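You operate a simulated robot arm through the tools that you are given. There is no shell and no other tool. Be economical: measure what you need, move in short steps, check, and stop when the job is done.

The job below is to be done with a simulated robot arm. You get a single attempt, and the scene is never put back.

TASK
Put the 90 angle bar from the right side of the press twenty-six table on the top of the green press cabinet and the 130 angle bar on the back plate. Press the front reset button three times. Fetch the air cylinder and stand it on the far rack middle shelf. Take the purple tape and put it on the top of the bin unit. Stack the 1.2 tip box from the right side of the press twenty-seven table on top of the 1.0 tip box. Set the press twenty-nine ball lever to 0. Take the brass valve from the right side of the press twenty-six table and put it on the left side of the press twenty-six table. Put the tin marked "pins" from the left side of the press twenty-six table on the top of the green press cabinet and the tin marked "rings" on the top of the grey chest. Put the red wheel on the fourth shelf from the top of the blue rack. Put one of the black castors from the right side of the green press table on the left side of the green press table. Pull the low left drawer open. The order is free. Set down upright: air cylinder, brass valve, tin, black castor. The press twenty-nine ball lever goes clockwise seen from above, to its stop.

The check looks at the end state, three seconds after you hand in, the way a careful person would. Anything else that was tipped, shoved, dropped, spilled or broken makes it a failure.

THE ROBOT
A 6-joint arm with a two-finger gripper on a trunk, on a base that drives. Base frame: it is fixed to the floor where the robot stands at the start and does not move with it; the origin is under the middle of the robot, x ahead of it, y to its left, z up; the surface under the hand at the start is at about z = 740. Readings come in mm, degrees, newtons and seconds.
Its first joint turns from -166.0 to 166.0 degrees. Places, roughly: air cylinder (6x6x18 cm) [11500, 2700, 1000]; angle bar [1000, -250, 750]; back plate [1500, 400, 700]; black castor (5x5x10 cm) [100, -3100, 800]; black castor (5x8x8 cm) [-200, -3100, 800]; blue tin, green tin, yellow tin [750, 750, 750]; brass valve (4x8x7 cm) [1600, -200, 800]; far rack middle shelf [7800, 3600, 1300]; fourth shelf of the blue rack [3400, -3600, 500]; front reset button [1100, 200, 1300]; left side of the green press table [-500, -2100, 700]; left side of the press twenty-six table [800, 800, 700]; low left drawer [-3500, 3400, 400]; press twenty-nine ball lever [4700, 400, 1500]; purple tape (7x7x4 cm) [5500, 900, 800]; red wheel (5x5x3 cm) [100, -3000, 800]; tip box [3250, -250, 750]; top of the bin unit (20x68 cm) [2300, 3500, 1000]; top of the green press cabinet [500, -2400, 1100]; top of the grey chest (66x23 cm) [-3360, 3320, 800]. Payload 2.45 kg.
The TCP is the grasp point between the finger pads, 20 mm short of the fingertips. In the tool frame z runs along the fingers and y along their closing line. Largest opening 140 mm; the body of the gripper starts 168 mm behind the TCP.
Orientation is that of the tool frame in the base frame, as [roll, pitch, yaw] about the fixed x, y, z axes, in that order (R = Rz(yaw) Ry(pitch) Rx(roll)). With the fingers straight down and closing along the base's y, the tool's x points along the base's -x, its y along +y and its z along -z.

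THE INTERFACE
- The arm moves only by the tool step_arm. Its argument "targets" is a list of rows, each a list of 7 numbers: the opening, from 0 (shut) to 1 (fully open), then the shift along the base's x, y, z in units of 30 mm (1.0 is 30 mm), then the turn, a rotation vector about the base's x, y, z in units of 5 degrees (1.0 is 5 degrees). In form: [[fingers, x, y, z, wx, wy, wz], ...]. A call has 1 to 20 rows; each row shifts and turns the commanded pose from where the row before left it. A call with a number of a shift or a turn outside -1 to 1 is refused whole. Each row takes 0.2 s and may step no farther than 50 mm and 8.6 degrees from the row before; otherwise, or with a gripper value out of range, the whole call is refused. Where a pose cannot be reached the arm comes as near as it can. A force on the tool above 40 N (or 10 N above the force at the start of the call, whichever is more), or a blocked arm, ends the call early, and 0.2 s more pass. The fingers move at their own pace (about 45 mm/s each) and stop on an object; they squeeze with about 23 N. The grip force told is the motor's: it shows also when the fingers shut on nothing. Time passes only in rows, and 0.2 s behind the last, so rows that do not move let the fingers close. It gives the time, the measured TCP pose, the force on the tool (base axes), the opening and the grip force at its end, in the units of the frame above (readings bear some noise), with the torque about the TCP (base axes, N m) and any sound that the robot's microphone picked up, and new pictures: "pictures" is both (left out), scene, wrist or none.
- Cameras (640 x 400 px; columns grow to the right, rows downward): "scene" is now at [-99.9, 198.1, 1168]; the picture's right is [0.24, -0.97, 0.00], its down [-0.07, -0.02, -1.00] and it looks along [0.97, 0.24, -0.07] (base axes); focal length 285 px, centre (320, 200). "wrist" rides on the gripper at [78, 11, -209] in the tool frame; the picture's right is [-0.14, 0.99, 0.00], its down [-0.92, -0.13, -0.37] and it looks along [-0.36, -0.05, 0.93] (tool axes); focal length 280 px, centre (320, 200). There is no depth. A picture from a camera that has moved, and an enlarged one, comes with that camera's place and axes in the base frame and with its lens.
- base_move(legs): drives the robot by 1 to 6 legs, each [ahead, left, turn to the left] in mm, mm and degrees, along the robot's own axes; the way and the turn of a leg run together, so that a leg with both is an arc; at most 1500 mm and 180 degrees a leg. The arm and the cameras ride along, it lands a little off, and it stops where it bumps. It gives what a move gives, and a new picture of the scene camera.
- aim_head(pan, tilt): turns the head with the scene camera to pan (to the left, within 143 degrees either way) and tilt (down, from -29 to 69), counted from straight ahead of the robot. It gives what a move gives, and a new picture of the scene camera.
- close_up(camera, box): a new picture of the part [left, top, right, bottom] of that camera's present view, enlarged. The clock stands still meanwhile.
- job_done(): hands the job in; it is judged then, once.

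Work in short steps. Places have to be worked out from the pictures, the camera data and where the tool is seen: move nearer, look again, correct. Check each grasp and each placing, and mend what went wrong. You have 556 turns and 360 pictures in all, those below and enlarged ones among them. Open the gripper and draw the arm clear of the work before you hand the job in, unless the task says otherwise; then end with one line.

The tools are called as name(argument=value, ...) on one line, values as JSON. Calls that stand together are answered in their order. step_arm: Moves the arm, as the interface text tells. Its arguments: {"type":"object","properties":{"targets":{"type":"array"},"pictures":{"type":"string","enum":["both","scene","wrist","none"]}},"required":["targets"]} The other tools are called the same way: base_move (legs) drives the base; aim_head (pan, tilt) turns the head that bears the scene camera; close_up (camera, box) takes an enlarged picture of a part of a camera's view; job_done () hands the job in.

At the start:

```text
time: 0.0
tcp_pos: [658.8, 41.4, 1000.2]
tcp_rot: [180.0, 0.0, 180.0]
wrist_force: [-0.8, -0.2, -0.2]
wrist_torque: [-0.03, -0.03, 0.0]
grip_width: 140.1
grasp_force: 0.1
robot x, y, heading: [3.7, 2.3, 0.2]
head pan, tilt: [14.0, 4.1]
```

scene: 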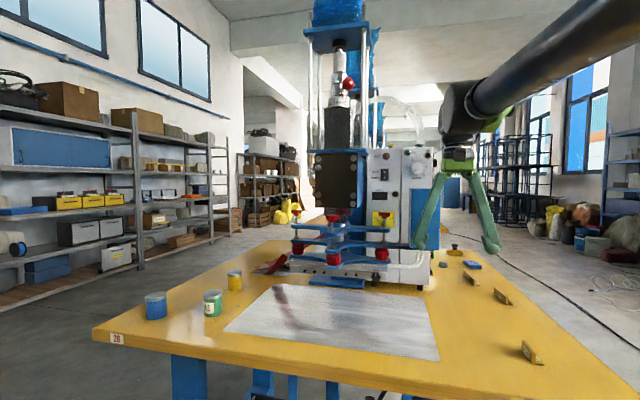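
wrist: 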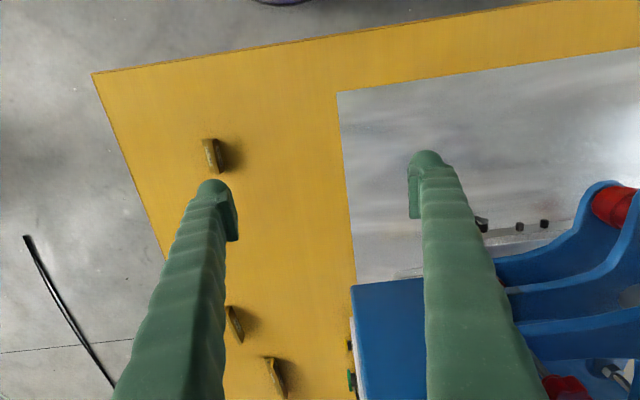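

I see the press 26 table with three tins at the left and angle bars at the right. I enlarge both parts to read markings.

close_up(camera="scene", box=[420, 230, 580, 380])

close_up(camera="scene", box=[130, 240, 290, 340])

close_up(camera="scene", box=[280, 140, 440, 290])

```text
2.67 times, centred on (500, 305) of scene
camera zoom: at [-99.9, 198.1, 1168.0], right [0.24, -0.97, 0.0], down [-0.07, -0.02, -1.0], along [0.97, 0.24, -0.07], focal length 760 px, centre (-160, -80)
```

zoom: 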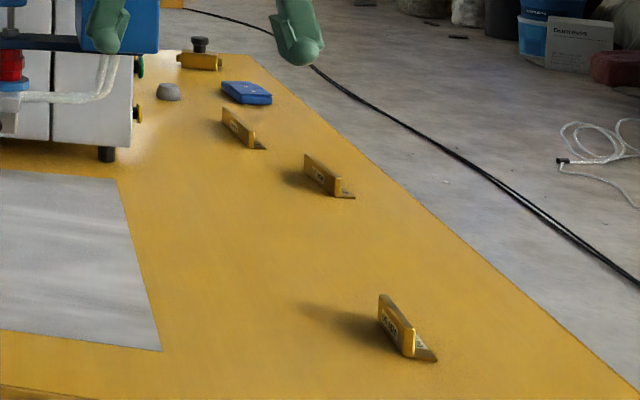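

```text
4.00 times, centred on (210, 290) of scene
camera zoom: at [-99.9, 198.1, 1168.0], right [0.24, -0.97, 0.0], down [-0.07, -0.02, -1.0], along [0.97, 0.24, -0.07], focal length 1140 px, centre (760, -160)
```

zoom: 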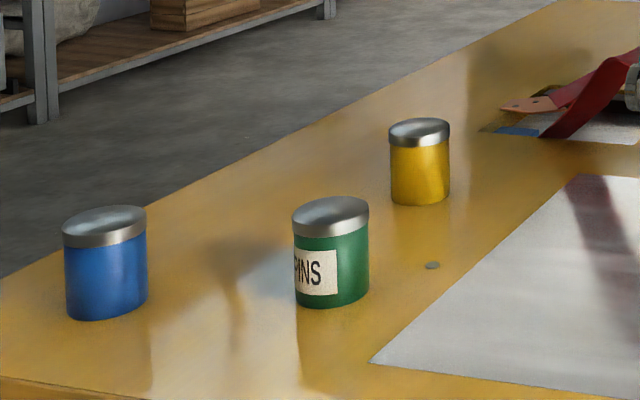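

```text
2.67 times, centred on (360, 215) of scene
camera zoom: at [-99.9, 198.1, 1168.0], right [0.24, -0.97, 0.0], down [-0.07, -0.02, -1.0], along [0.97, 0.24, -0.07], focal length 760 px, centre (213, 160)
```

zoom: 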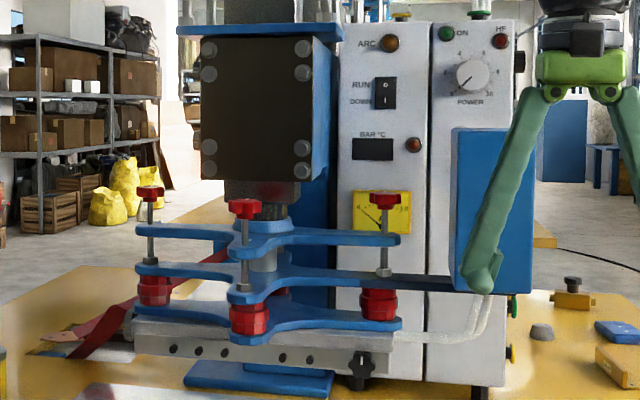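

I look at the press panel for the reset button and the angle bars close.

close_up(camera="scene", box=[350, 120, 450, 185])

close_up(camera="scene", box=[450, 255, 560, 370])

aim_head(pan=14, tilt=-25)

```text
6.15 times, centred on (400, 152) of scene
camera zoom: at [-99.9, 198.1, 1168.0], right [0.24, -0.97, 0.0], down [-0.07, -0.02, -1.0], along [0.97, 0.24, -0.07], focal length 1754 px, centre (-172, 492)
```

zoom: 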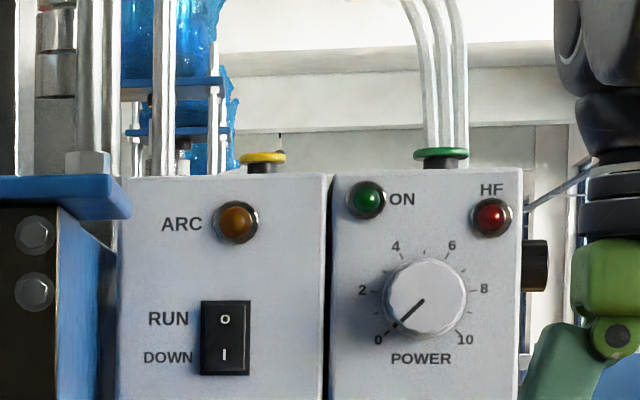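

```text
3.48 times, centred on (505, 312) of scene
camera zoom: at [-99.9, 198.1, 1168.0], right [0.24, -0.97, 0.0], down [-0.07, -0.02, -1.0], along [0.97, 0.24, -0.07], focal length 992 px, centre (-324, -191)
```

zoom: 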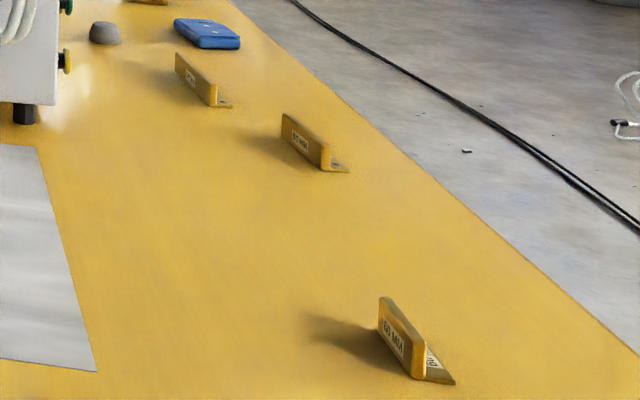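

```text
time: 0.9
tcp_pos: [659.2, 41.5, 999.7]
tcp_rot: [-180.0, 0.0, -180.0]
wrist_force: [0.0, -0.3, 0.1]
wrist_torque: [0.0, 0.02, 0.03]
grip_width: 139.8
grasp_force: 0.1
robot x, y, heading: [-1.7, 2.2, 0.1]
head pan, tilt: [14.0, -25.0]
camera scene: at [-119.8, 193.1, 1210.2], right [0.24, -0.97, 0.0], down [0.41, 0.1, -0.91], along [0.88, 0.22, 0.42], focal length 285 px, centre (320, 200)
```

scene: 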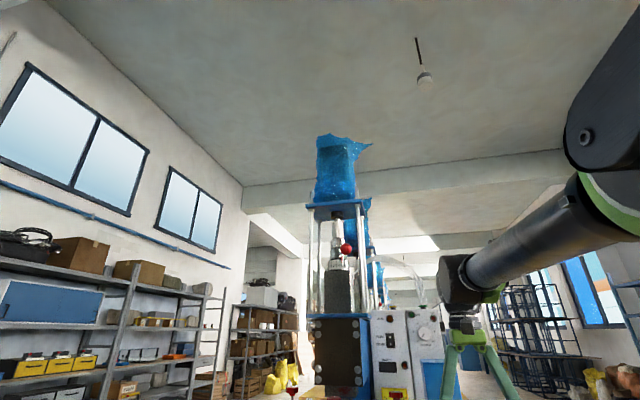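

The enlargement is rendered anew, so stronger zooms should make the labels readable. I point the head back and zoom on each bar.

aim_head(pan=-14, tilt=20)

```text
time: 2.1
tcp_pos: [658.9, 41.2, 1000.8]
tcp_rot: [-180.0, 0.2, 180.0]
wrist_force: [-0.1, -1.2, 0.0]
wrist_torque: [0.01, 0.0, 0.0]
grip_width: 139.9
grasp_force: 0.1
robot x, y, heading: [-1.1, 4.3, -0.1]
head pan, tilt: [-14.0, 20.0]
camera scene: at [-98.4, 153.5, 1142.4], right [-0.24, -0.97, 0.0], down [-0.33, 0.08, -0.94], along [0.91, -0.23, -0.34], focal length 285 px, centre (320, 200)
```

scene: 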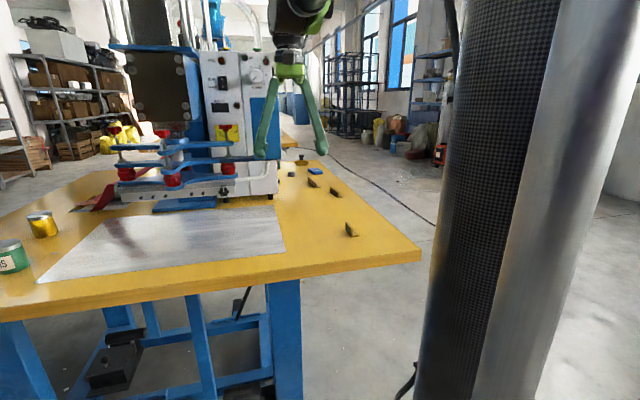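

close_up(camera="scene", box=[337, 215, 369, 240])

close_up(camera="scene", box=[288, 150, 352, 205])

close_up(camera="scene", box=[0, 205, 70, 275])

```text
16.00 times, centred on (353, 228) of scene
camera zoom: at [-98.4, 153.5, 1142.4], right [-0.24, -0.97, 0.0], down [-0.33, 0.08, -0.94], along [0.91, -0.23, -0.34], focal length 4561 px, centre (-208, -240)
```

zoom: 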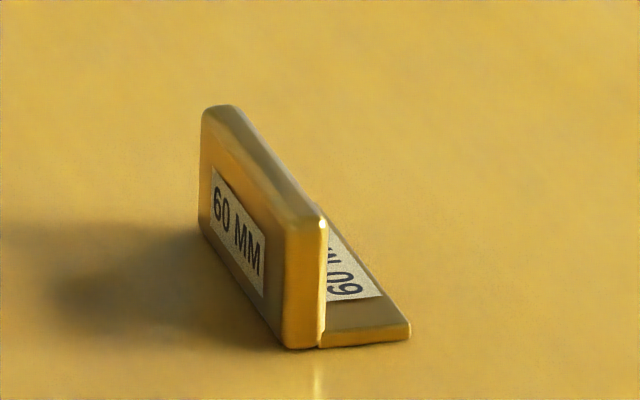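

```text
7.27 times, centred on (320, 178) of scene
camera zoom: at [-98.4, 153.5, 1142.4], right [-0.24, -0.97, 0.0], down [-0.33, 0.08, -0.94], along [0.91, -0.23, -0.34], focal length 2073 px, centre (320, 364)
```

zoom: 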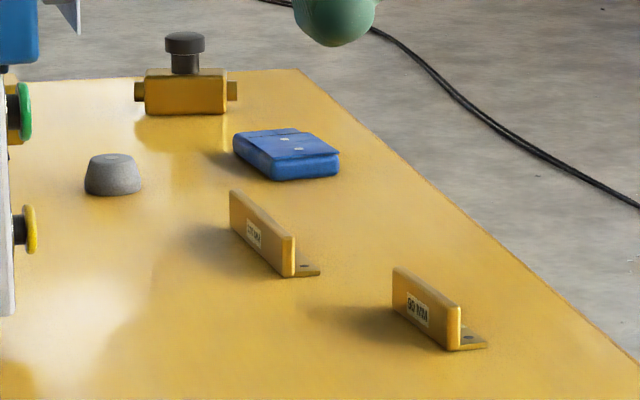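

```text
5.71 times, centred on (35, 240) of scene
camera zoom: at [-98.4, 153.5, 1142.4], right [-0.24, -0.97, 0.0], down [-0.33, 0.08, -0.94], along [0.91, -0.23, -0.34], focal length 1629 px, centre (1949, -29)
```

zoom: 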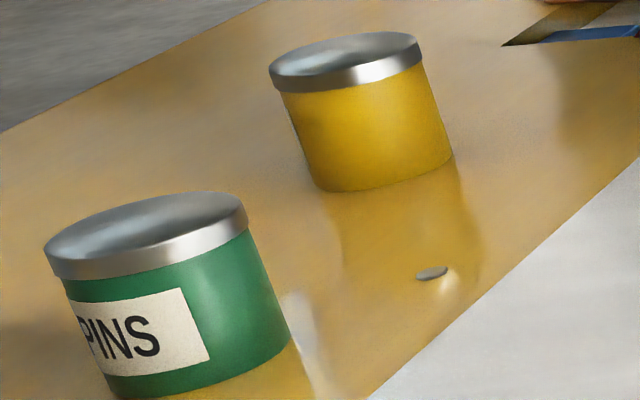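

Green tin is "pins", the middle bar is "90 MM" and the far one probably 130. I tuck the arm in a bit before driving round the right side of the table.

step_arm(targets=[[1, -1, 0, 0.5, 0, 0, 0], [1, -1, 0, 0.5, 0, 0, 0], [1, -1, 0, 0.5, 0, 0, 0], [1, -1, 0, 0.5, 0, 0, 0], [1, -1, 0, 0.5, 0, 0, 0], [1, -1, 0, 0.5, 0, 0, 0], [1, -1, 0, 0.5, 0, 0, 0], [1, -1, 0, 0.5, 0, 0, 0]], pictures="none")

base_move(legs=[[0, -780, 0]])

```text
time: 3.9
tcp_pos: [418.6, 42.0, 1120.6]
tcp_rot: [-180.0, -0.1, 180.0]
wrist_force: [0.6, -0.9, 0.6]
wrist_torque: [0.0, 0.05, -0.05]
grip_width: 140.0
grasp_force: 0.1
robot x, y, heading: [-0.5, -0.8, 0.0]
head pan, tilt: [-14.0, 20.0]
```

```text
time: 8.1
tcp_pos: [420.5, -744.5, 1118.6]
tcp_rot: [180.0, 0.1, -179.6]
wrist_force: [-0.3, 0.6, 0.0]
wrist_torque: [0.0, -0.01, 0.02]
grip_width: 140.3
grasp_force: 0.1
robot x, y, heading: [1.5, -790.1, 0.7]
head pan, tilt: [-14.0, 20.0]
camera scene: at [-96.9, -635.6, 1142.3], right [-0.24, -0.97, 0.0], down [-0.33, 0.08, -0.94], along [0.91, -0.22, -0.34], focal length 285 px, centre (320, 200)
```

scene: 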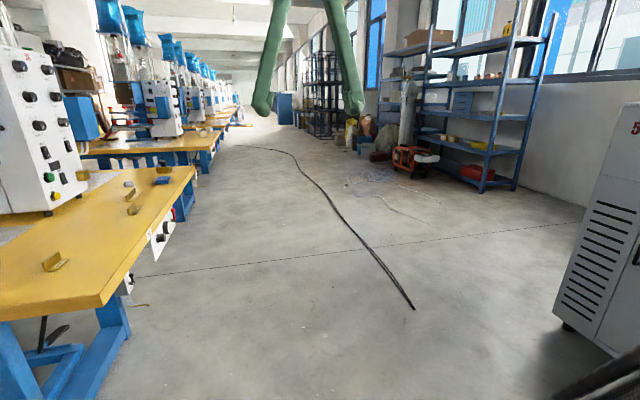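

Clear floor beside the table. I drive ahead 1050 and turn left to face the table.

base_move(legs=[[1050, 0, 0], [0, 0, 90]])

aim_head(pan=0, tilt=20)

```text
time: 17.4
tcp_pos: [1024.3, -368.8, 1119.6]
tcp_rot: [179.9, 0.0, -90.8]
wrist_force: [-0.8, 0.1, -0.1]
wrist_torque: [0.0, 0.01, -0.01]
grip_width: 140.0
grasp_force: 0.1
robot x, y, heading: [1060.1, -786.7, 89.0]
head pan, tilt: [-14.0, 20.0]
camera scene: at [907.7, -885.5, 1142.3], right [0.97, -0.26, 0.0], down [-0.09, -0.33, -0.94], along [0.24, 0.91, -0.34], focal length 285 px, centre (320, 200)
```

scene: 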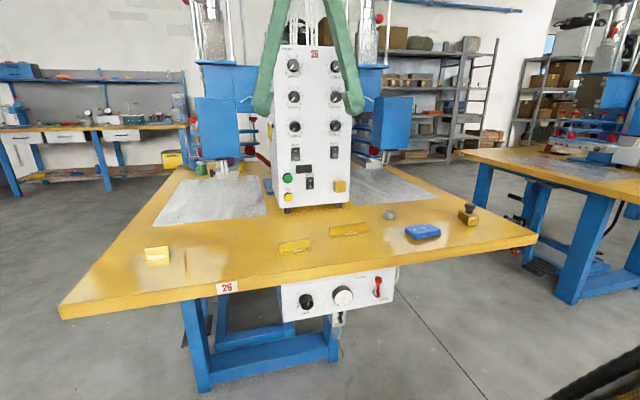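

```text
time: 18.1
tcp_pos: [1025.0, -369.5, 1119.3]
tcp_rot: [179.9, 0.0, -90.9]
wrist_force: [-0.4, -0.2, -0.2]
wrist_torque: [0.01, 0.01, 0.02]
grip_width: 140.1
grasp_force: 0.0
robot x, y, heading: [1059.9, -790.1, 89.4]
head pan, tilt: [0.0, 20.0]
camera scene: at [885.3, -882.4, 1142.3], right [1.0, -0.02, 0.0], down [-0.01, -0.34, -0.94], along [0.02, 0.94, -0.34], focal length 285 px, centre (320, 200)
```

scene: 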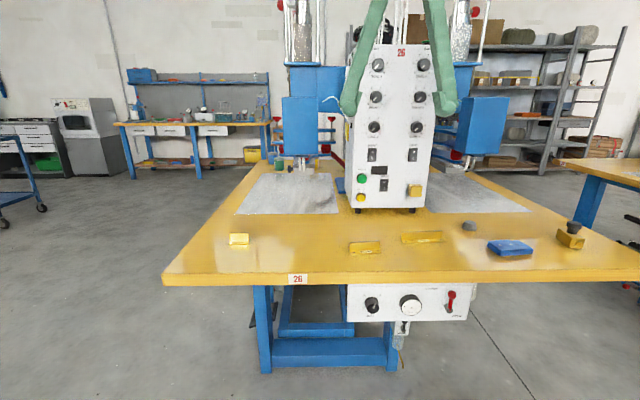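

Now both press sides are seen; the "back plate" is the steel sheet on the right (x≈1500). I zoom in on the bars and the valve.

close_up(camera="scene", box=[330, 205, 460, 270])

close_up(camera="scene", box=[410, 170, 600, 270])

close_up(camera="scene", box=[340, 30, 470, 215])

```text
4.92 times, centred on (395, 238) of scene
camera zoom: at [885.3, -882.4, 1142.3], right [1.0, -0.02, 0.0], down [-0.01, -0.34, -0.94], along [0.02, 0.94, -0.34], focal length 1404 px, centre (-49, 15)
```

zoom: 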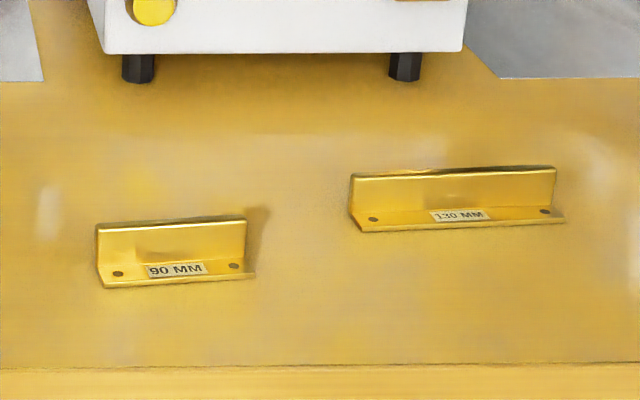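

```text
3.37 times, centred on (505, 220) of scene
camera zoom: at [885.3, -882.4, 1142.3], right [1.0, -0.02, 0.0], down [-0.01, -0.34, -0.94], along [0.02, 0.94, -0.34], focal length 960 px, centre (-303, 133)
```

zoom: 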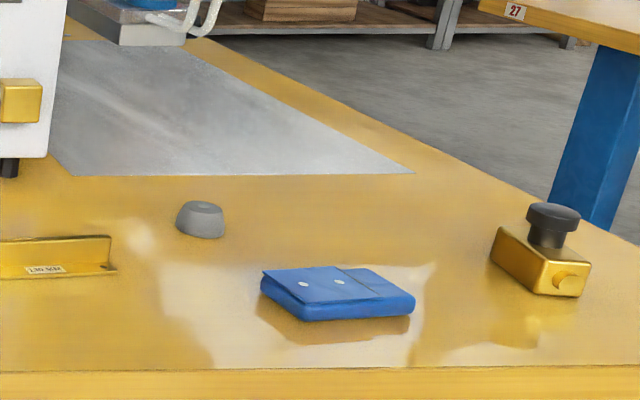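

```text
2.16 times, centred on (405, 122) of scene
camera zoom: at [885.3, -882.4, 1142.3], right [1.0, -0.02, 0.0], down [-0.01, -0.34, -0.94], along [0.02, 0.94, -0.34], focal length 616 px, centre (136, 368)
```

zoom: 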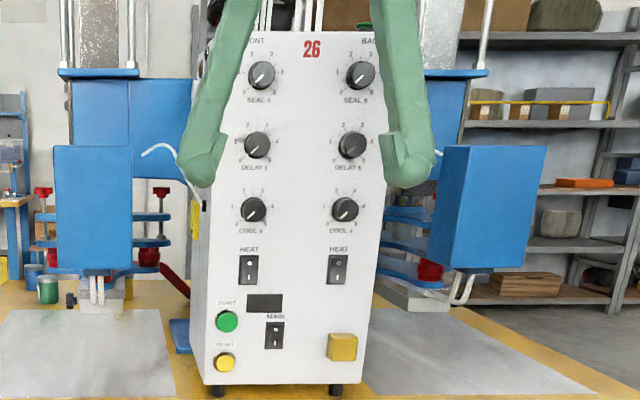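

The yellow "reset" on this panel and a yellow cap on top of the cabinet are both candidates; I'll settle that later. Bar 90 is near (1022,-192), sloped about 6°; I turn the tool to close across its upright leg and hover above.

step_arm(targets=[[1, 0, 0.347, -0.43, 0, 0, -0.979], [1, 0, 0.347, -0.43, 0, 0, -0.979], [1, 0, 0.347, -0.43, 0, 0, -0.979], [1, 0, 0.347, -0.43, 0, 0, -0.979], [1, 0, 0.347, -0.43, 0, 0, -0.979], [1, 0, 0.347, -0.43, 0, 0, -0.979], [1, 0, 0.347, -0.43, 0, 0, -0.979], [1, 0, 0.347, -0.43, 0, 0, -0.979], [1, 0, 0.347, -0.43, 0, 0, -0.979], [1, 0, 0.347, -0.43, 0, 0, -0.979], [1, 0, 0.347, -0.43, 0, 0, -0.979], [1, 0, 0.347, -0.43, 0, 0, -0.979], [1, 0, 0.347, -0.43, 0, 0, -0.979], [1, 0, 0.347, -0.43, 0, 0, -0.979], [1, 0, 0.347, -0.43, 0, 0, -0.979], [1, 0, 0.347, -0.43, 0, 0, -0.979], [1, 0, 0.347, -0.43, 0, 0, -0.979]])

```text
time: 21.7
tcp_pos: [1026.0, -192.9, 900.7]
tcp_rot: [-180.0, 0.0, -174.0]
wrist_force: [-0.6, -0.5, -0.6]
wrist_torque: [0.0, -0.01, 0.02]
grip_width: 140.0
grasp_force: 0.1
robot x, y, heading: [1060.6, -790.2, 89.1]
head pan, tilt: [0.0, 20.0]
camera scene: at [885.2, -882.3, 1142.3], right [1.0, -0.02, 0.0], down [-0.01, -0.34, -0.94], along [0.01, 0.94, -0.34], focal length 285 px, centre (320, 200)
camera wrist: at [947.5, -190.2, 1108.2], right [0.03, 1.0, 0.0], down [0.93, -0.03, 0.37], along [0.37, -0.01, -0.93], focal length 280 px, centre (320, 200)
```

scene: 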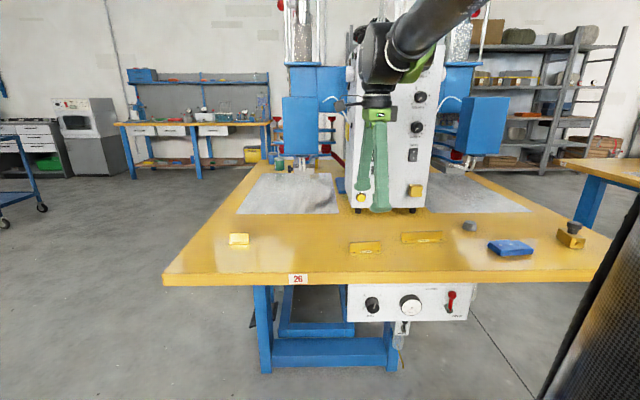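
wrist: 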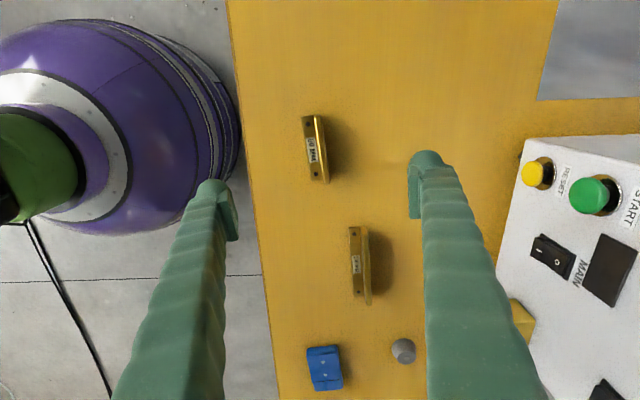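

Bars visible below. I zoom the wrist view to locate the upright leg of the 90 bar exactly.

close_up(camera="wrist", box=[280, 100, 390, 310])

```text
1.90 times, centred on (335, 205) of wrist
camera zoom: at [947.5, -190.2, 1108.2], right [0.03, 1.0, 0.0], down [0.93, -0.03, 0.37], along [0.37, -0.01, -0.93], focal length 534 px, centre (291, 190)
```

zoom: 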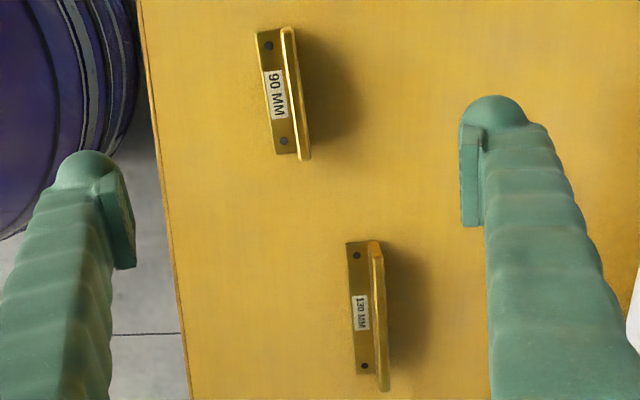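

Leg centre at about (1016,-188.5). I align, half close the fingers and descend to TCP z≈770 so the tips stay over the flange, then close.

step_arm(targets=[[0.5, -0.33, 0.15, -0.6, 0, 0, 0], [0.5, 0, 0, -0.75, 0, 0, 0], [0.5, 0, 0, -0.75, 0, 0, 0], [0.5, 0, 0, -0.75, 0, 0, 0], [0.5, 0, 0, -0.75, 0, 0, 0], [0.5, 0, 0, -0.4, 0, 0, 0], [0.5, 0, 0, -0.35, 0, 0, 0], [0.5, 0, 0, 0, 0, 0, 0]])

```text
time: 23.5
tcp_pos: [1016.0, -188.3, 769.5]
tcp_rot: [-180.0, 0.1, -173.9]
wrist_force: [0.0, -0.2, -0.9]
wrist_torque: [-0.03, 0.02, 0.02]
grip_width: 70.2
grasp_force: 0.0
robot x, y, heading: [1061.4, -787.3, 89.0]
head pan, tilt: [0.0, 20.0]
camera scene: at [885.2, -882.3, 1142.3], right [1.0, -0.02, 0.0], down [-0.01, -0.34, -0.94], along [0.01, 0.94, -0.34], focal length 285 px, centre (320, 200)
camera wrist: at [937.7, -185.2, 977.5], right [0.03, 1.0, 0.0], down [0.93, -0.03, 0.37], along [0.37, -0.01, -0.93], focal length 280 px, centre (320, 200)
```

scene: 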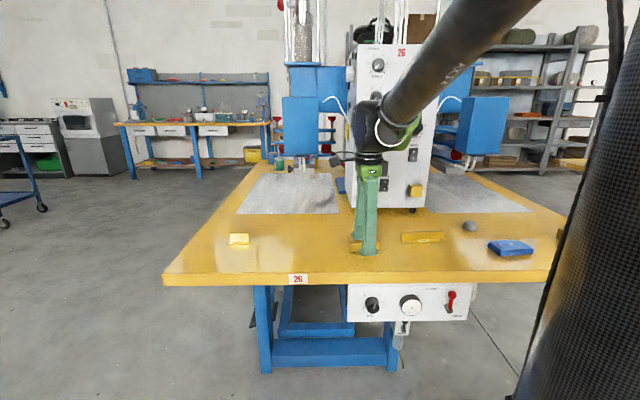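
wrist: 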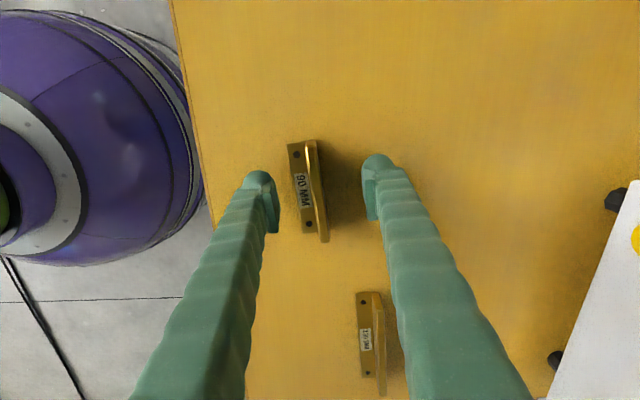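

The leg sits between the fingers. I close and lift a little.

step_arm(targets=[[0, 0, 0, 0, 0, 0, 0], [0, 0, 0, 0, 0, 0, 0], [0, 0, 0, 0, 0, 0, 0], [0, 0, 0, 0, 0, 0, 0], [0, 0, 0, 0, 0, 0, 0], [0, 0, 0, 1, 0, 0, 0], [0, 0, 0, 1, 0, 0, 0], [0, 0, 0, 1, 0, 0, 0], [0, 0, 0, 1, 0, 0, 0]], pictures="wrist")

```text
time: 25.5
tcp_pos: [1014.7, -189.9, 890.6]
tcp_rot: [180.0, 0.0, -174.0]
wrist_force: [-0.2, 0.3, -1.8]
wrist_torque: [-0.02, 0.04, 0.0]
grip_width: 8.0
grasp_force: 22.9
robot x, y, heading: [1058.7, -786.0, 89.1]
head pan, tilt: [0.0, 20.0]
camera wrist: at [937.6, -186.0, 1098.5], right [0.03, 1.0, 0.0], down [0.93, -0.03, 0.37], along [0.37, -0.01, -0.93], focal length 280 px, centre (320, 200)
```

wrist: 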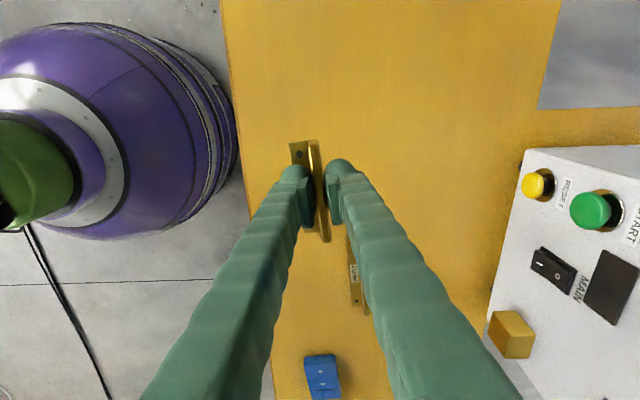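

Grip holds the bar (8 mm). I draw the arm back and up, then turn around to view the green press.

step_arm(targets=[[0, 0, -0.5, 1, 0, 0, 0], [0, 0, -0.5, 1, 0, 0, 0], [0, 0, -0.5, 1, 0, 0, 0], [0, 0, -0.5, 1, 0, 0, 0], [0, 0, -0.5, 1, 0, 0, 0], [0, 0, -0.5, 1, 0, 0, 0], [0, 0, -0.5, 1, 0, 0, 0], [0, 0, -0.5, 1, 0, 0, 0], [0, 0, -0.5, 1, 0, 0, 0], [0, 0, -0.5, 1, 0, 0, 0], [0, 0, -0.5, 1, 0, 0, 0], [0, 0, -0.5, 1, 0, 0, 0]], pictures="none")

base_move(legs=[[0, 0, -150]])

```text
time: 28.1
tcp_pos: [1014.3, -369.5, 1249.6]
tcp_rot: [-180.0, 0.1, -174.0]
wrist_force: [-0.1, 0.0, -2.3]
wrist_torque: [0.01, 0.0, -0.01]
grip_width: 7.9
grasp_force: 22.9
robot x, y, heading: [1060.0, -788.8, 89.3]
head pan, tilt: [0.0, 20.0]
```

```text
time: 34.6
tcp_pos: [1319.4, -1123.8, 1249.6]
tcp_rot: [180.0, 0.0, 37.4]
wrist_force: [1.0, -0.1, -2.2]
wrist_torque: [-0.02, -0.01, 0.01]
grip_width: 8.1
grasp_force: 22.6
robot x, y, heading: [1061.1, -790.9, -59.4]
head pan, tilt: [0.0, 20.0]
camera scene: at [1163.4, -616.0, 1142.3], right [-0.86, -0.51, 0.0], down [-0.17, 0.29, -0.94], along [0.48, -0.81, -0.34], focal length 285 px, centre (320, 200)
```

scene: 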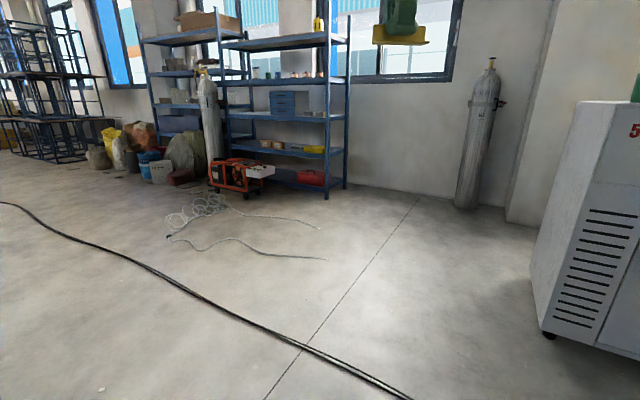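

The green press cabinet is farther to the right; I pan the head right.

aim_head(pan=-65, tilt=10)

```text
time: 36.0
tcp_pos: [1318.8, -1124.9, 1249.2]
tcp_rot: [-179.9, 0.0, 37.3]
wrist_force: [-0.3, -1.3, -2.2]
wrist_torque: [0.0, 0.0, 0.04]
grip_width: 7.9
grasp_force: 23.1
robot x, y, heading: [1058.8, -790.4, -59.3]
head pan, tilt: [-65.0, 10.0]
camera scene: at [1063.5, -612.5, 1158.6], right [-0.82, 0.57, 0.0], down [0.1, 0.14, -0.98], along [-0.56, -0.81, -0.17], focal length 285 px, centre (320, 200)
```

scene: 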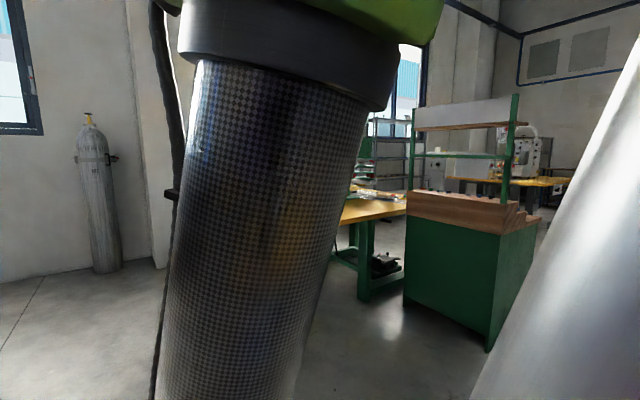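

The arm blocks the view; I turn the robot itself to face it.

base_move(legs=[[0, 0, -50]])

aim_head(pan=0, tilt=12)

```text
time: 38.6
tcp_pos: [972.9, -1203.4, 1249.0]
tcp_rot: [-180.0, 0.0, -12.3]
wrist_force: [-0.7, 0.3, -2.5]
wrist_torque: [0.01, 0.01, 0.0]
grip_width: 7.9
grasp_force: 22.9
robot x, y, heading: [1061.4, -792.9, -109.3]
head pan, tilt: [-65.0, 10.0]
camera scene: at [1197.0, -675.9, 1158.6], right [-0.1, 0.99, 0.0], down [0.17, 0.02, -0.98], along [-0.98, -0.1, -0.17], focal length 285 px, centre (320, 200)
```

scene: 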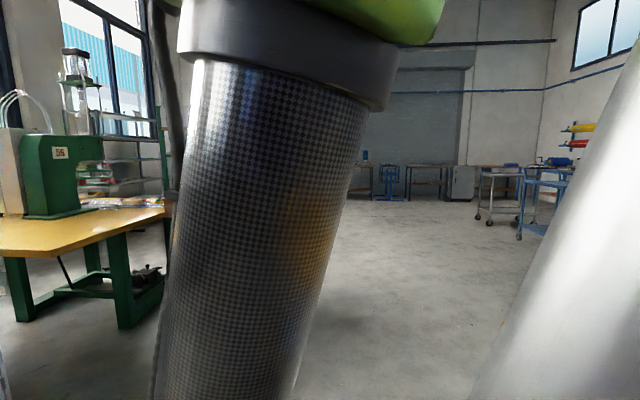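

```text
time: 40.0
tcp_pos: [971.5, -1202.8, 1249.0]
tcp_rot: [179.9, 0.0, -12.3]
wrist_force: [0.8, 0.4, -2.2]
wrist_torque: [-0.01, -0.04, 0.0]
grip_width: 8.0
grasp_force: 23.0
robot x, y, heading: [1058.9, -784.9, -109.3]
head pan, tilt: [0.0, 12.0]
camera scene: at [1258.8, -754.5, 1155.3], right [-0.94, 0.33, 0.0], down [0.07, 0.2, -0.98], along [-0.32, -0.92, -0.21], focal length 285 px, centre (320, 200)
```

scene: 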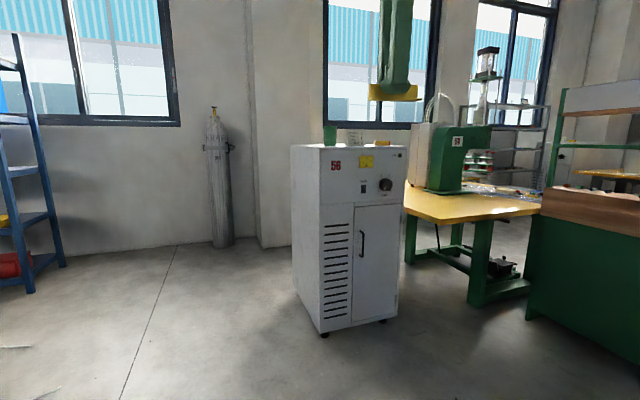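

The "56" cabinet is the target; I zoom on its top for obstacles.

close_up(camera="scene", box=[280, 110, 500, 220])

```text
2.91 times, centred on (390, 165) of scene
camera zoom: at [1258.8, -754.5, 1155.3], right [-0.94, 0.33, 0.0], down [0.07, 0.2, -0.98], along [-0.32, -0.92, -0.21], focal length 829 px, centre (116, 302)
```

zoom: 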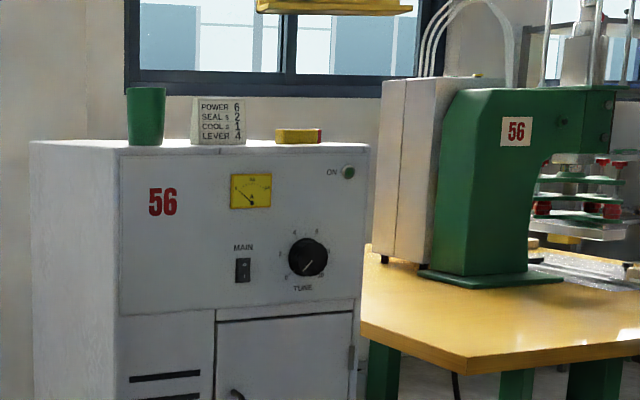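

The cabinet front face is at y≈-2100 between x≈294 and 758, with a cup, card and block on top. I drive to about (540,-1600) facing it.

base_move(legs=[[0, 0, 19.3], [400, -520, 0], [400, 0, 0]])

step_arm(targets=[[0, 0, 0, 1, 0, 0, 0], [0, 0, 0, 1, 0, 0, 0]], pictures="wrist")

```text
time: 46.8
tcp_pos: [598.9, -2003.5, 1249.1]
tcp_rot: [179.9, 0.0, 7.2]
wrist_force: [0.1, -0.6, -2.7]
wrist_torque: [0.01, -0.01, 0.03]
grip_width: 8.0
grasp_force: 23.0
robot x, y, heading: [543.0, -1584.9, -89.5]
head pan, tilt: [0.0, 12.0]
camera scene: at [719.3, -1485.1, 1155.3], right [-1.0, -0.01, 0.0], down [0.0, 0.21, -0.98], along [0.01, -0.98, -0.21], focal length 285 px, centre (320, 200)
```

scene: 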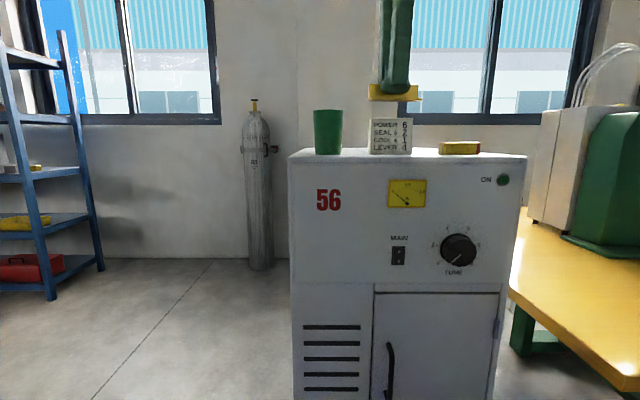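

```text
time: 47.4
tcp_pos: [599.1, -2003.1, 1310.9]
tcp_rot: [-179.9, 0.0, 7.1]
wrist_force: [-0.3, 0.1, -2.3]
wrist_torque: [-0.07, -0.02, -0.04]
grip_width: 8.1
grasp_force: 23.1
robot x, y, heading: [544.5, -1582.2, -89.7]
head pan, tilt: [0.0, 12.0]
camera wrist: at [679.1, -2003.0, 1517.3], right [-0.01, -1.0, 0.0], down [-0.93, 0.01, 0.37], along [-0.37, 0.0, -0.93], focal length 280 px, centre (320, 200)
```

wrist: 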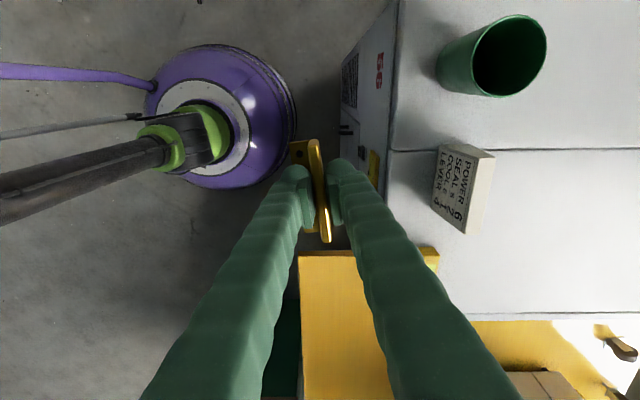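

The top is free behind the cup, card and block (y beyond about -2280). I carry the bar over to about (420,-2420) at height.

step_arm(targets=[[0, -0.426, -0.993, 0, 0, 0, 0], [0, -0.426, -0.993, 0, 0, 0, 0], [0, -0.426, -0.993, 0, 0, 0, 0], [0, -0.426, -0.993, 0, 0, 0, 0], [0, -0.426, -0.993, 0, 0, 0, 0], [0, -0.426, -0.993, 0, 0, 0, 0], [0, -0.426, -0.993, 0, 0, 0, 0], [0, -0.426, -0.993, 0, 0, 0, 0], [0, -0.426, -0.993, 0, 0, 0, 0], [0, -0.426, -0.993, 0, 0, 0, 0], [0, -0.426, -0.993, 0, 0, 0, 0], [0, -0.426, -0.993, 0, 0, 0, 0], [0, -0.426, -0.993, 0, 0, 0, 0], [0, -0.426, -0.993, 0, 0, 0, 0]])

```text
time: 50.4
tcp_pos: [426.0, -2386.3, 1273.5]
tcp_rot: [180.0, 0.0, 7.2]
wrist_force: [0.0, 0.3, -2.3]
wrist_torque: [0.0, -0.01, -0.01]
grip_width: 7.8
grasp_force: 23.2
out of reach, approached as far as the arm can: row 12, 13, 14
robot x, y, heading: [543.7, -1585.0, -89.7]
head pan, tilt: [0.0, 12.0]
camera scene: at [719.2, -1485.4, 1155.4], right [-1.0, -0.01, 0.0], down [0.0, 0.21, -0.98], along [0.01, -0.98, -0.21], focal length 285 px, centre (320, 200)
camera wrist: at [506.9, -2386.0, 1481.7], right [-0.01, -1.0, 0.0], down [-0.93, 0.01, 0.37], along [-0.37, 0.01, -0.93], focal length 280 px, centre (320, 200)
```

scene: 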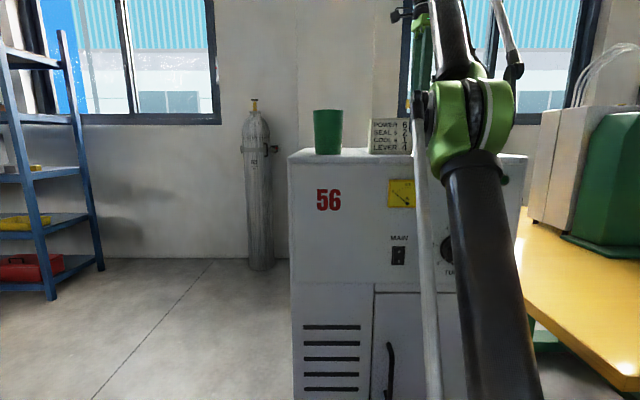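
wrist: 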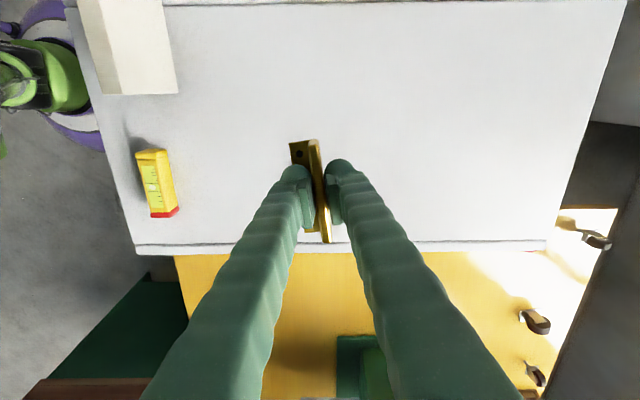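

Reach limit met, but this spot (426,-2386) is well on the top. I descend straight down in stages.

step_arm(targets=[[0, 0, 0.3, -1, 0, 0, 0], [0, 0, 0, -1, 0, 0, 0], [0, 0, 0, -1, 0, 0, 0], [0, 0, 0, -0.7, 0, 0, 0]])

```text
time: 51.4
tcp_pos: [427.4, -2375.1, 1163.8]
tcp_rot: [-179.9, 0.0, 7.2]
wrist_force: [-0.3, 0.5, -2.8]
wrist_torque: [-0.05, -0.02, 0.0]
grip_width: 7.9
grasp_force: 22.9
robot x, y, heading: [545.0, -1580.9, -89.8]
head pan, tilt: [0.0, 12.0]
camera scene: at [719.2, -1485.2, 1155.3], right [-1.0, -0.01, 0.0], down [0.0, 0.21, -0.98], along [0.01, -0.98, -0.21], focal length 285 px, centre (320, 200)
camera wrist: at [507.3, -2375.9, 1371.1], right [-0.01, -1.0, 0.0], down [-0.93, 0.01, 0.37], along [-0.37, 0.0, -0.93], focal length 280 px, centre (320, 200)
```

scene: 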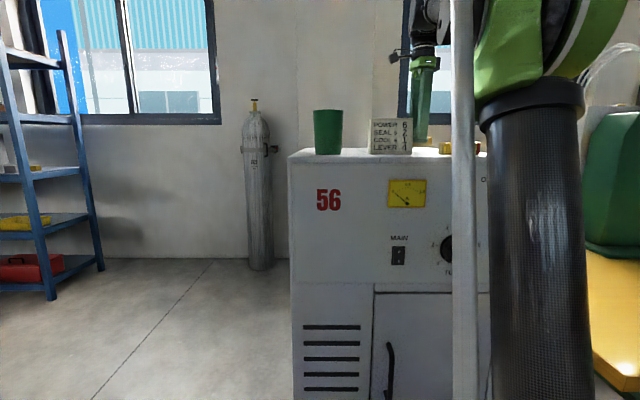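
wrist: 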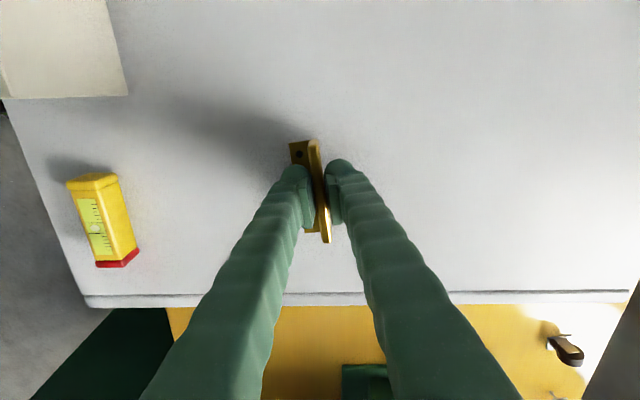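

Still above. I lower in small steps to feel the surface.

step_arm(targets=[[0, 0, 0, -0.3, 0, 0, 0], [0, 0, 0, -0.3, 0, 0, 0], [0, 0, 0, -0.2, 0, 0, 0]], pictures="none")

step_arm(targets=[[0, 0, 0, -0.1, 0, 0, 0], [0, 0, 0, -0.1, 0, 0, 0], [0, 0, 0, -0.1, 0, 0, 0]], pictures="none")

```text
time: 52.2
tcp_pos: [427.7, -2375.2, 1142.6]
tcp_rot: [179.9, 0.2, 7.2]
wrist_force: [1.1, 2.9, 15.2]
wrist_torque: [0.31, -0.05, 0.01]
grip_width: 8.2
grasp_force: 23.1
robot x, y, heading: [540.0, -1581.9, -89.4]
head pan, tilt: [0.0, 12.0]
stopped in row 3: the force on the tool passed its limit at 58 N (the readings are from after the stop); the commanded pose is now the measured one
```

```text
time: 52.5
tcp_pos: [427.9, -2375.6, 1143.6]
tcp_rot: [179.9, 0.2, 7.2]
wrist_force: [1.3, 3.0, 16.4]
wrist_torque: [0.46, -0.04, 0.0]
grip_width: 7.8
grasp_force: 23.1
robot x, y, heading: [540.8, -1580.5, -89.7]
head pan, tilt: [0.0, 12.0]
stopped in row 1: the force on the tool passed its limit at 50 N (the readings are from after the stop); the commanded pose is now the measured one
```

Contact: the cabinet top is at z≈1113. I release and rise.

step_arm(targets=[[0.15, 0, 0, 0, 0, 0, 0], [0.3, 0, 0, 0, 0, 0, 0], [0.3, 0, 0, 0, 0, 0, 0], [0.3, 0, 0, 0.3, 0, 0, 0], [0.3, 0, 0, 1, 0, 0, 0], [0.3, 0, 0, 1, 0, 0, 0], [0.3, 0, 0.3, 1, 0, 0, 0], [0.3, 0, 0.3, 1, 0, 0, 0]], pictures="wrist")

```text
time: 53.0
tcp_pos: [428.2, -2375.9, 1143.6]
tcp_rot: [179.6, 0.1, 7.2]
wrist_force: [0.5, -7.5, 22.9]
wrist_torque: [0.53, 0.05, -0.01]
grip_width: 37.1
grasp_force: 0.0
robot x, y, heading: [544.5, -1582.3, -89.7]
head pan, tilt: [0.0, 12.0]
stopped in row 2: the force on the tool passed its limit at 46 N (the readings are from after the stop); the commanded pose is now the measured one
camera wrist: at [508.5, -2375.2, 1351.5], right [-0.01, -1.0, 0.01], down [-0.93, 0.01, 0.37], along [-0.37, 0.0, -0.93], focal length 280 px, centre (320, 200)
```

wrist: 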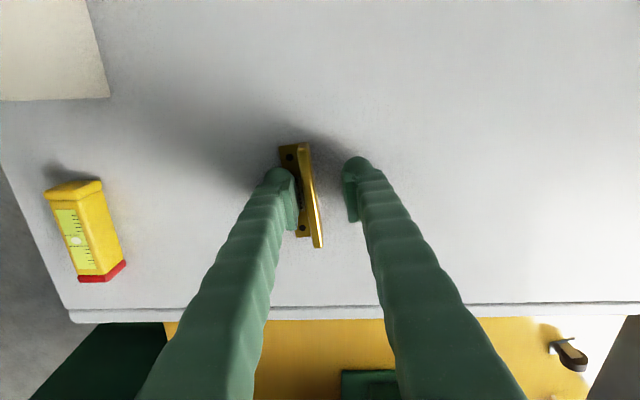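

Bar released; I rise straight up gently.

step_arm(targets=[[0.3, 0, 0, 0.2, 0, 0, 0], [0.35, 0, 0, 0.3, 0, 0, 0], [0.35, 0, 0, 1, 0, 0, 0], [0.35, 0, 0, 1, 0, 0, 0], [0.35, 0, 0.3, 1, 0, 0, 0], [0.35, 0, 0.3, 1, 0, 0, 0]], pictures="wrist")

```text
time: 54.5
tcp_pos: [427.0, -2358.2, 1279.3]
tcp_rot: [179.7, 0.2, 7.2]
wrist_force: [-0.1, 0.2, 0.4]
wrist_torque: [-0.03, 0.01, 0.0]
grip_width: 49.2
grasp_force: 0.0
robot x, y, heading: [543.6, -1585.5, -89.8]
head pan, tilt: [0.0, 12.0]
camera wrist: at [508.1, -2356.6, 1486.0], right [-0.01, -1.0, 0.0], down [-0.93, 0.01, 0.37], along [-0.37, 0.0, -0.93], focal length 280 px, centre (320, 200)
```

wrist: 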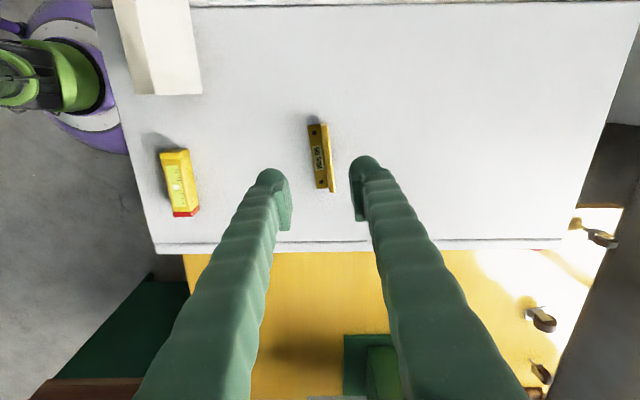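

The 90 bar stands safely. Now I retract and shift toward the green press table to view it.

step_arm(targets=[[0.5, 0.3, 1, 0.3, 0, 0, 0], [0.5, 0.3, 1, 0.3, 0, 0, 0], [0.5, 0.3, 1, 0.3, 0, 0, 0], [0.5, 0.3, 1, 0, 0, 0, 0], [0.5, 0.3, 1, 0, 0, 0, 0], [0.5, 0.3, 1, 0, 0, 0, 0], [0.5, 0.3, 1, 0, 0, 0, 0], [0.5, 0.3, 1, 0, 0, 0, 0], [0.5, 0.3, 1, 0, 0, 0, 0], [0.5, 0.3, 1, 0, 0, 0, 0], [0.5, 0.3, 1, 0, 0, 0, 0], [0.5, 0.3, 1, 0, 0, 0, 0]], pictures="none")

base_move(legs=[[-150, -600, 0], [0, -300, 0]])

aim_head(pan=0, tilt=25)

```text
time: 57.0
tcp_pos: [535.8, -1997.8, 1304.5]
tcp_rot: [179.9, 0.1, 7.1]
wrist_force: [0.9, -0.8, -0.6]
wrist_torque: [0.1, 0.0, 0.02]
grip_width: 70.2
grasp_force: 0.0
robot x, y, heading: [539.2, -1586.9, -89.7]
head pan, tilt: [0.0, 12.0]
```

```text
time: 61.8
tcp_pos: [-265.1, -1856.4, 1304.9]
tcp_rot: [179.7, 0.1, 6.7]
wrist_force: [-0.3, 0.9, 0.4]
wrist_torque: [0.0, 0.02, -0.03]
grip_width: 69.9
grasp_force: 0.0
robot x, y, heading: [-252.9, -1445.2, -89.9]
head pan, tilt: [0.0, 12.0]
stopped in leg 2: the robot was blocked; the commanded pose is now the measured one
camera scene: at [-77.0, -1346.7, 1155.3], right [-1.0, 0.0, 0.0], down [0.0, 0.21, -0.98], along [0.0, -0.98, -0.21], focal length 285 px, centre (320, 200)
```

scene: 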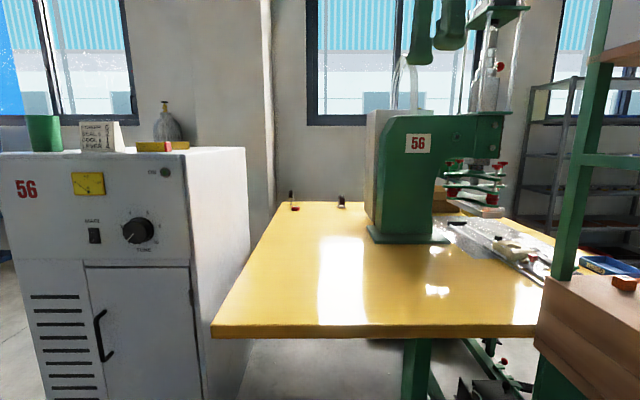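

```text
time: 62.5
tcp_pos: [-264.8, -1857.2, 1305.4]
tcp_rot: [179.7, 0.0, 6.7]
wrist_force: [0.3, 0.5, -0.2]
wrist_torque: [0.06, 0.0, 0.01]
grip_width: 70.1
grasp_force: 0.0
robot x, y, heading: [-251.6, -1443.2, -90.0]
head pan, tilt: [0.0, 25.0]
camera scene: at [-77.0, -1345.6, 1134.3], right [-1.0, 0.0, 0.0], down [0.0, 0.42, -0.91], along [0.0, -0.91, -0.42], focal length 285 px, centre (320, 200)
```

scene: 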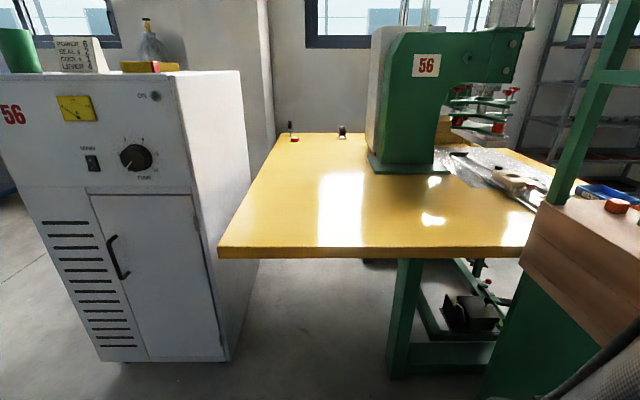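

The green bench blocked on the right; I'm near enough. I zoom on the castors and red wheel at the far end.

close_up(camera="scene", box=[270, 110, 370, 160])

close_up(camera="scene", box=[400, 100, 640, 260])

```text
6.40 times, centred on (320, 135) of scene
camera zoom: at [-77.0, -1345.6, 1134.3], right [-1.0, 0.0, 0.0], down [0.0, 0.42, -0.91], along [0.0, -0.91, -0.42], focal length 1825 px, centre (320, 616)
```

zoom: 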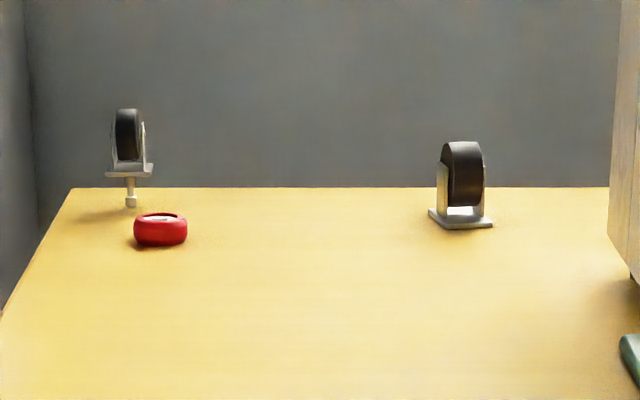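

```text
2.50 times, centred on (520, 180) of scene
camera zoom: at [-77.0, -1345.6, 1134.3], right [-1.0, 0.0, 0.0], down [0.0, 0.42, -0.91], along [0.0, -0.91, -0.42], focal length 713 px, centre (-180, 250)
```

zoom: 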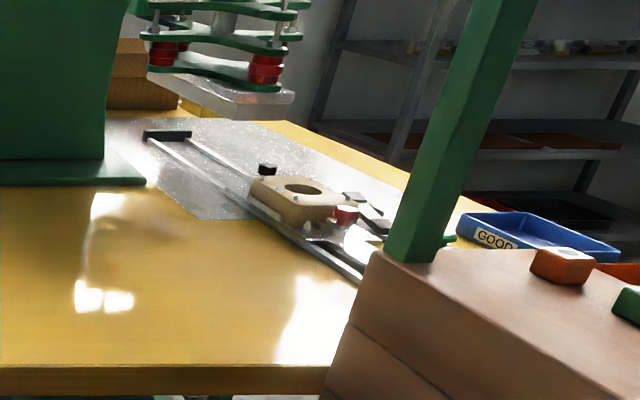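

The plate castor (stable) is at about (-214,-3109), the red wheel at (69,-3010). I'll approach from behind the cabinet, so I drive round it via x≈1200.

base_move(legs=[[0, 1450, 0], [1450, 0, 0], [150, 0, 0], [0, 0, -90]])

```text
time: 81.4
tcp_pos: [815.5, -3032.4, 1305.5]
tcp_rot: [179.7, 0.1, -82.3]
wrist_force: [0.6, 0.1, -0.5]
wrist_torque: [0.02, 0.01, 0.01]
grip_width: 69.8
grasp_force: 0.0
robot x, y, heading: [1232.5, -3034.4, -179.2]
head pan, tilt: [0.0, 25.0]
camera scene: at [1331.4, -3207.0, 1134.2], right [-0.02, 1.0, 0.0], down [0.42, 0.01, -0.91], along [-0.91, -0.02, -0.42], focal length 285 px, centre (320, 200)
```

scene: 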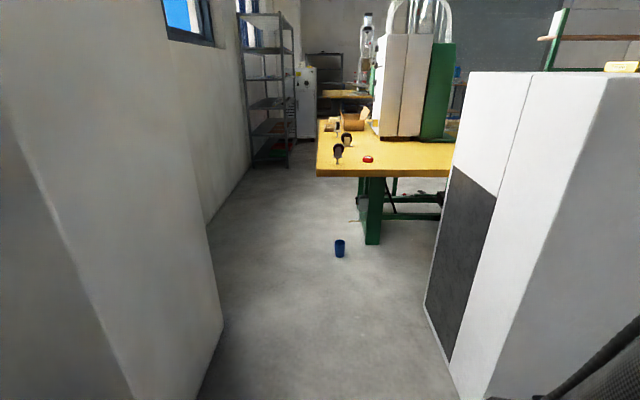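

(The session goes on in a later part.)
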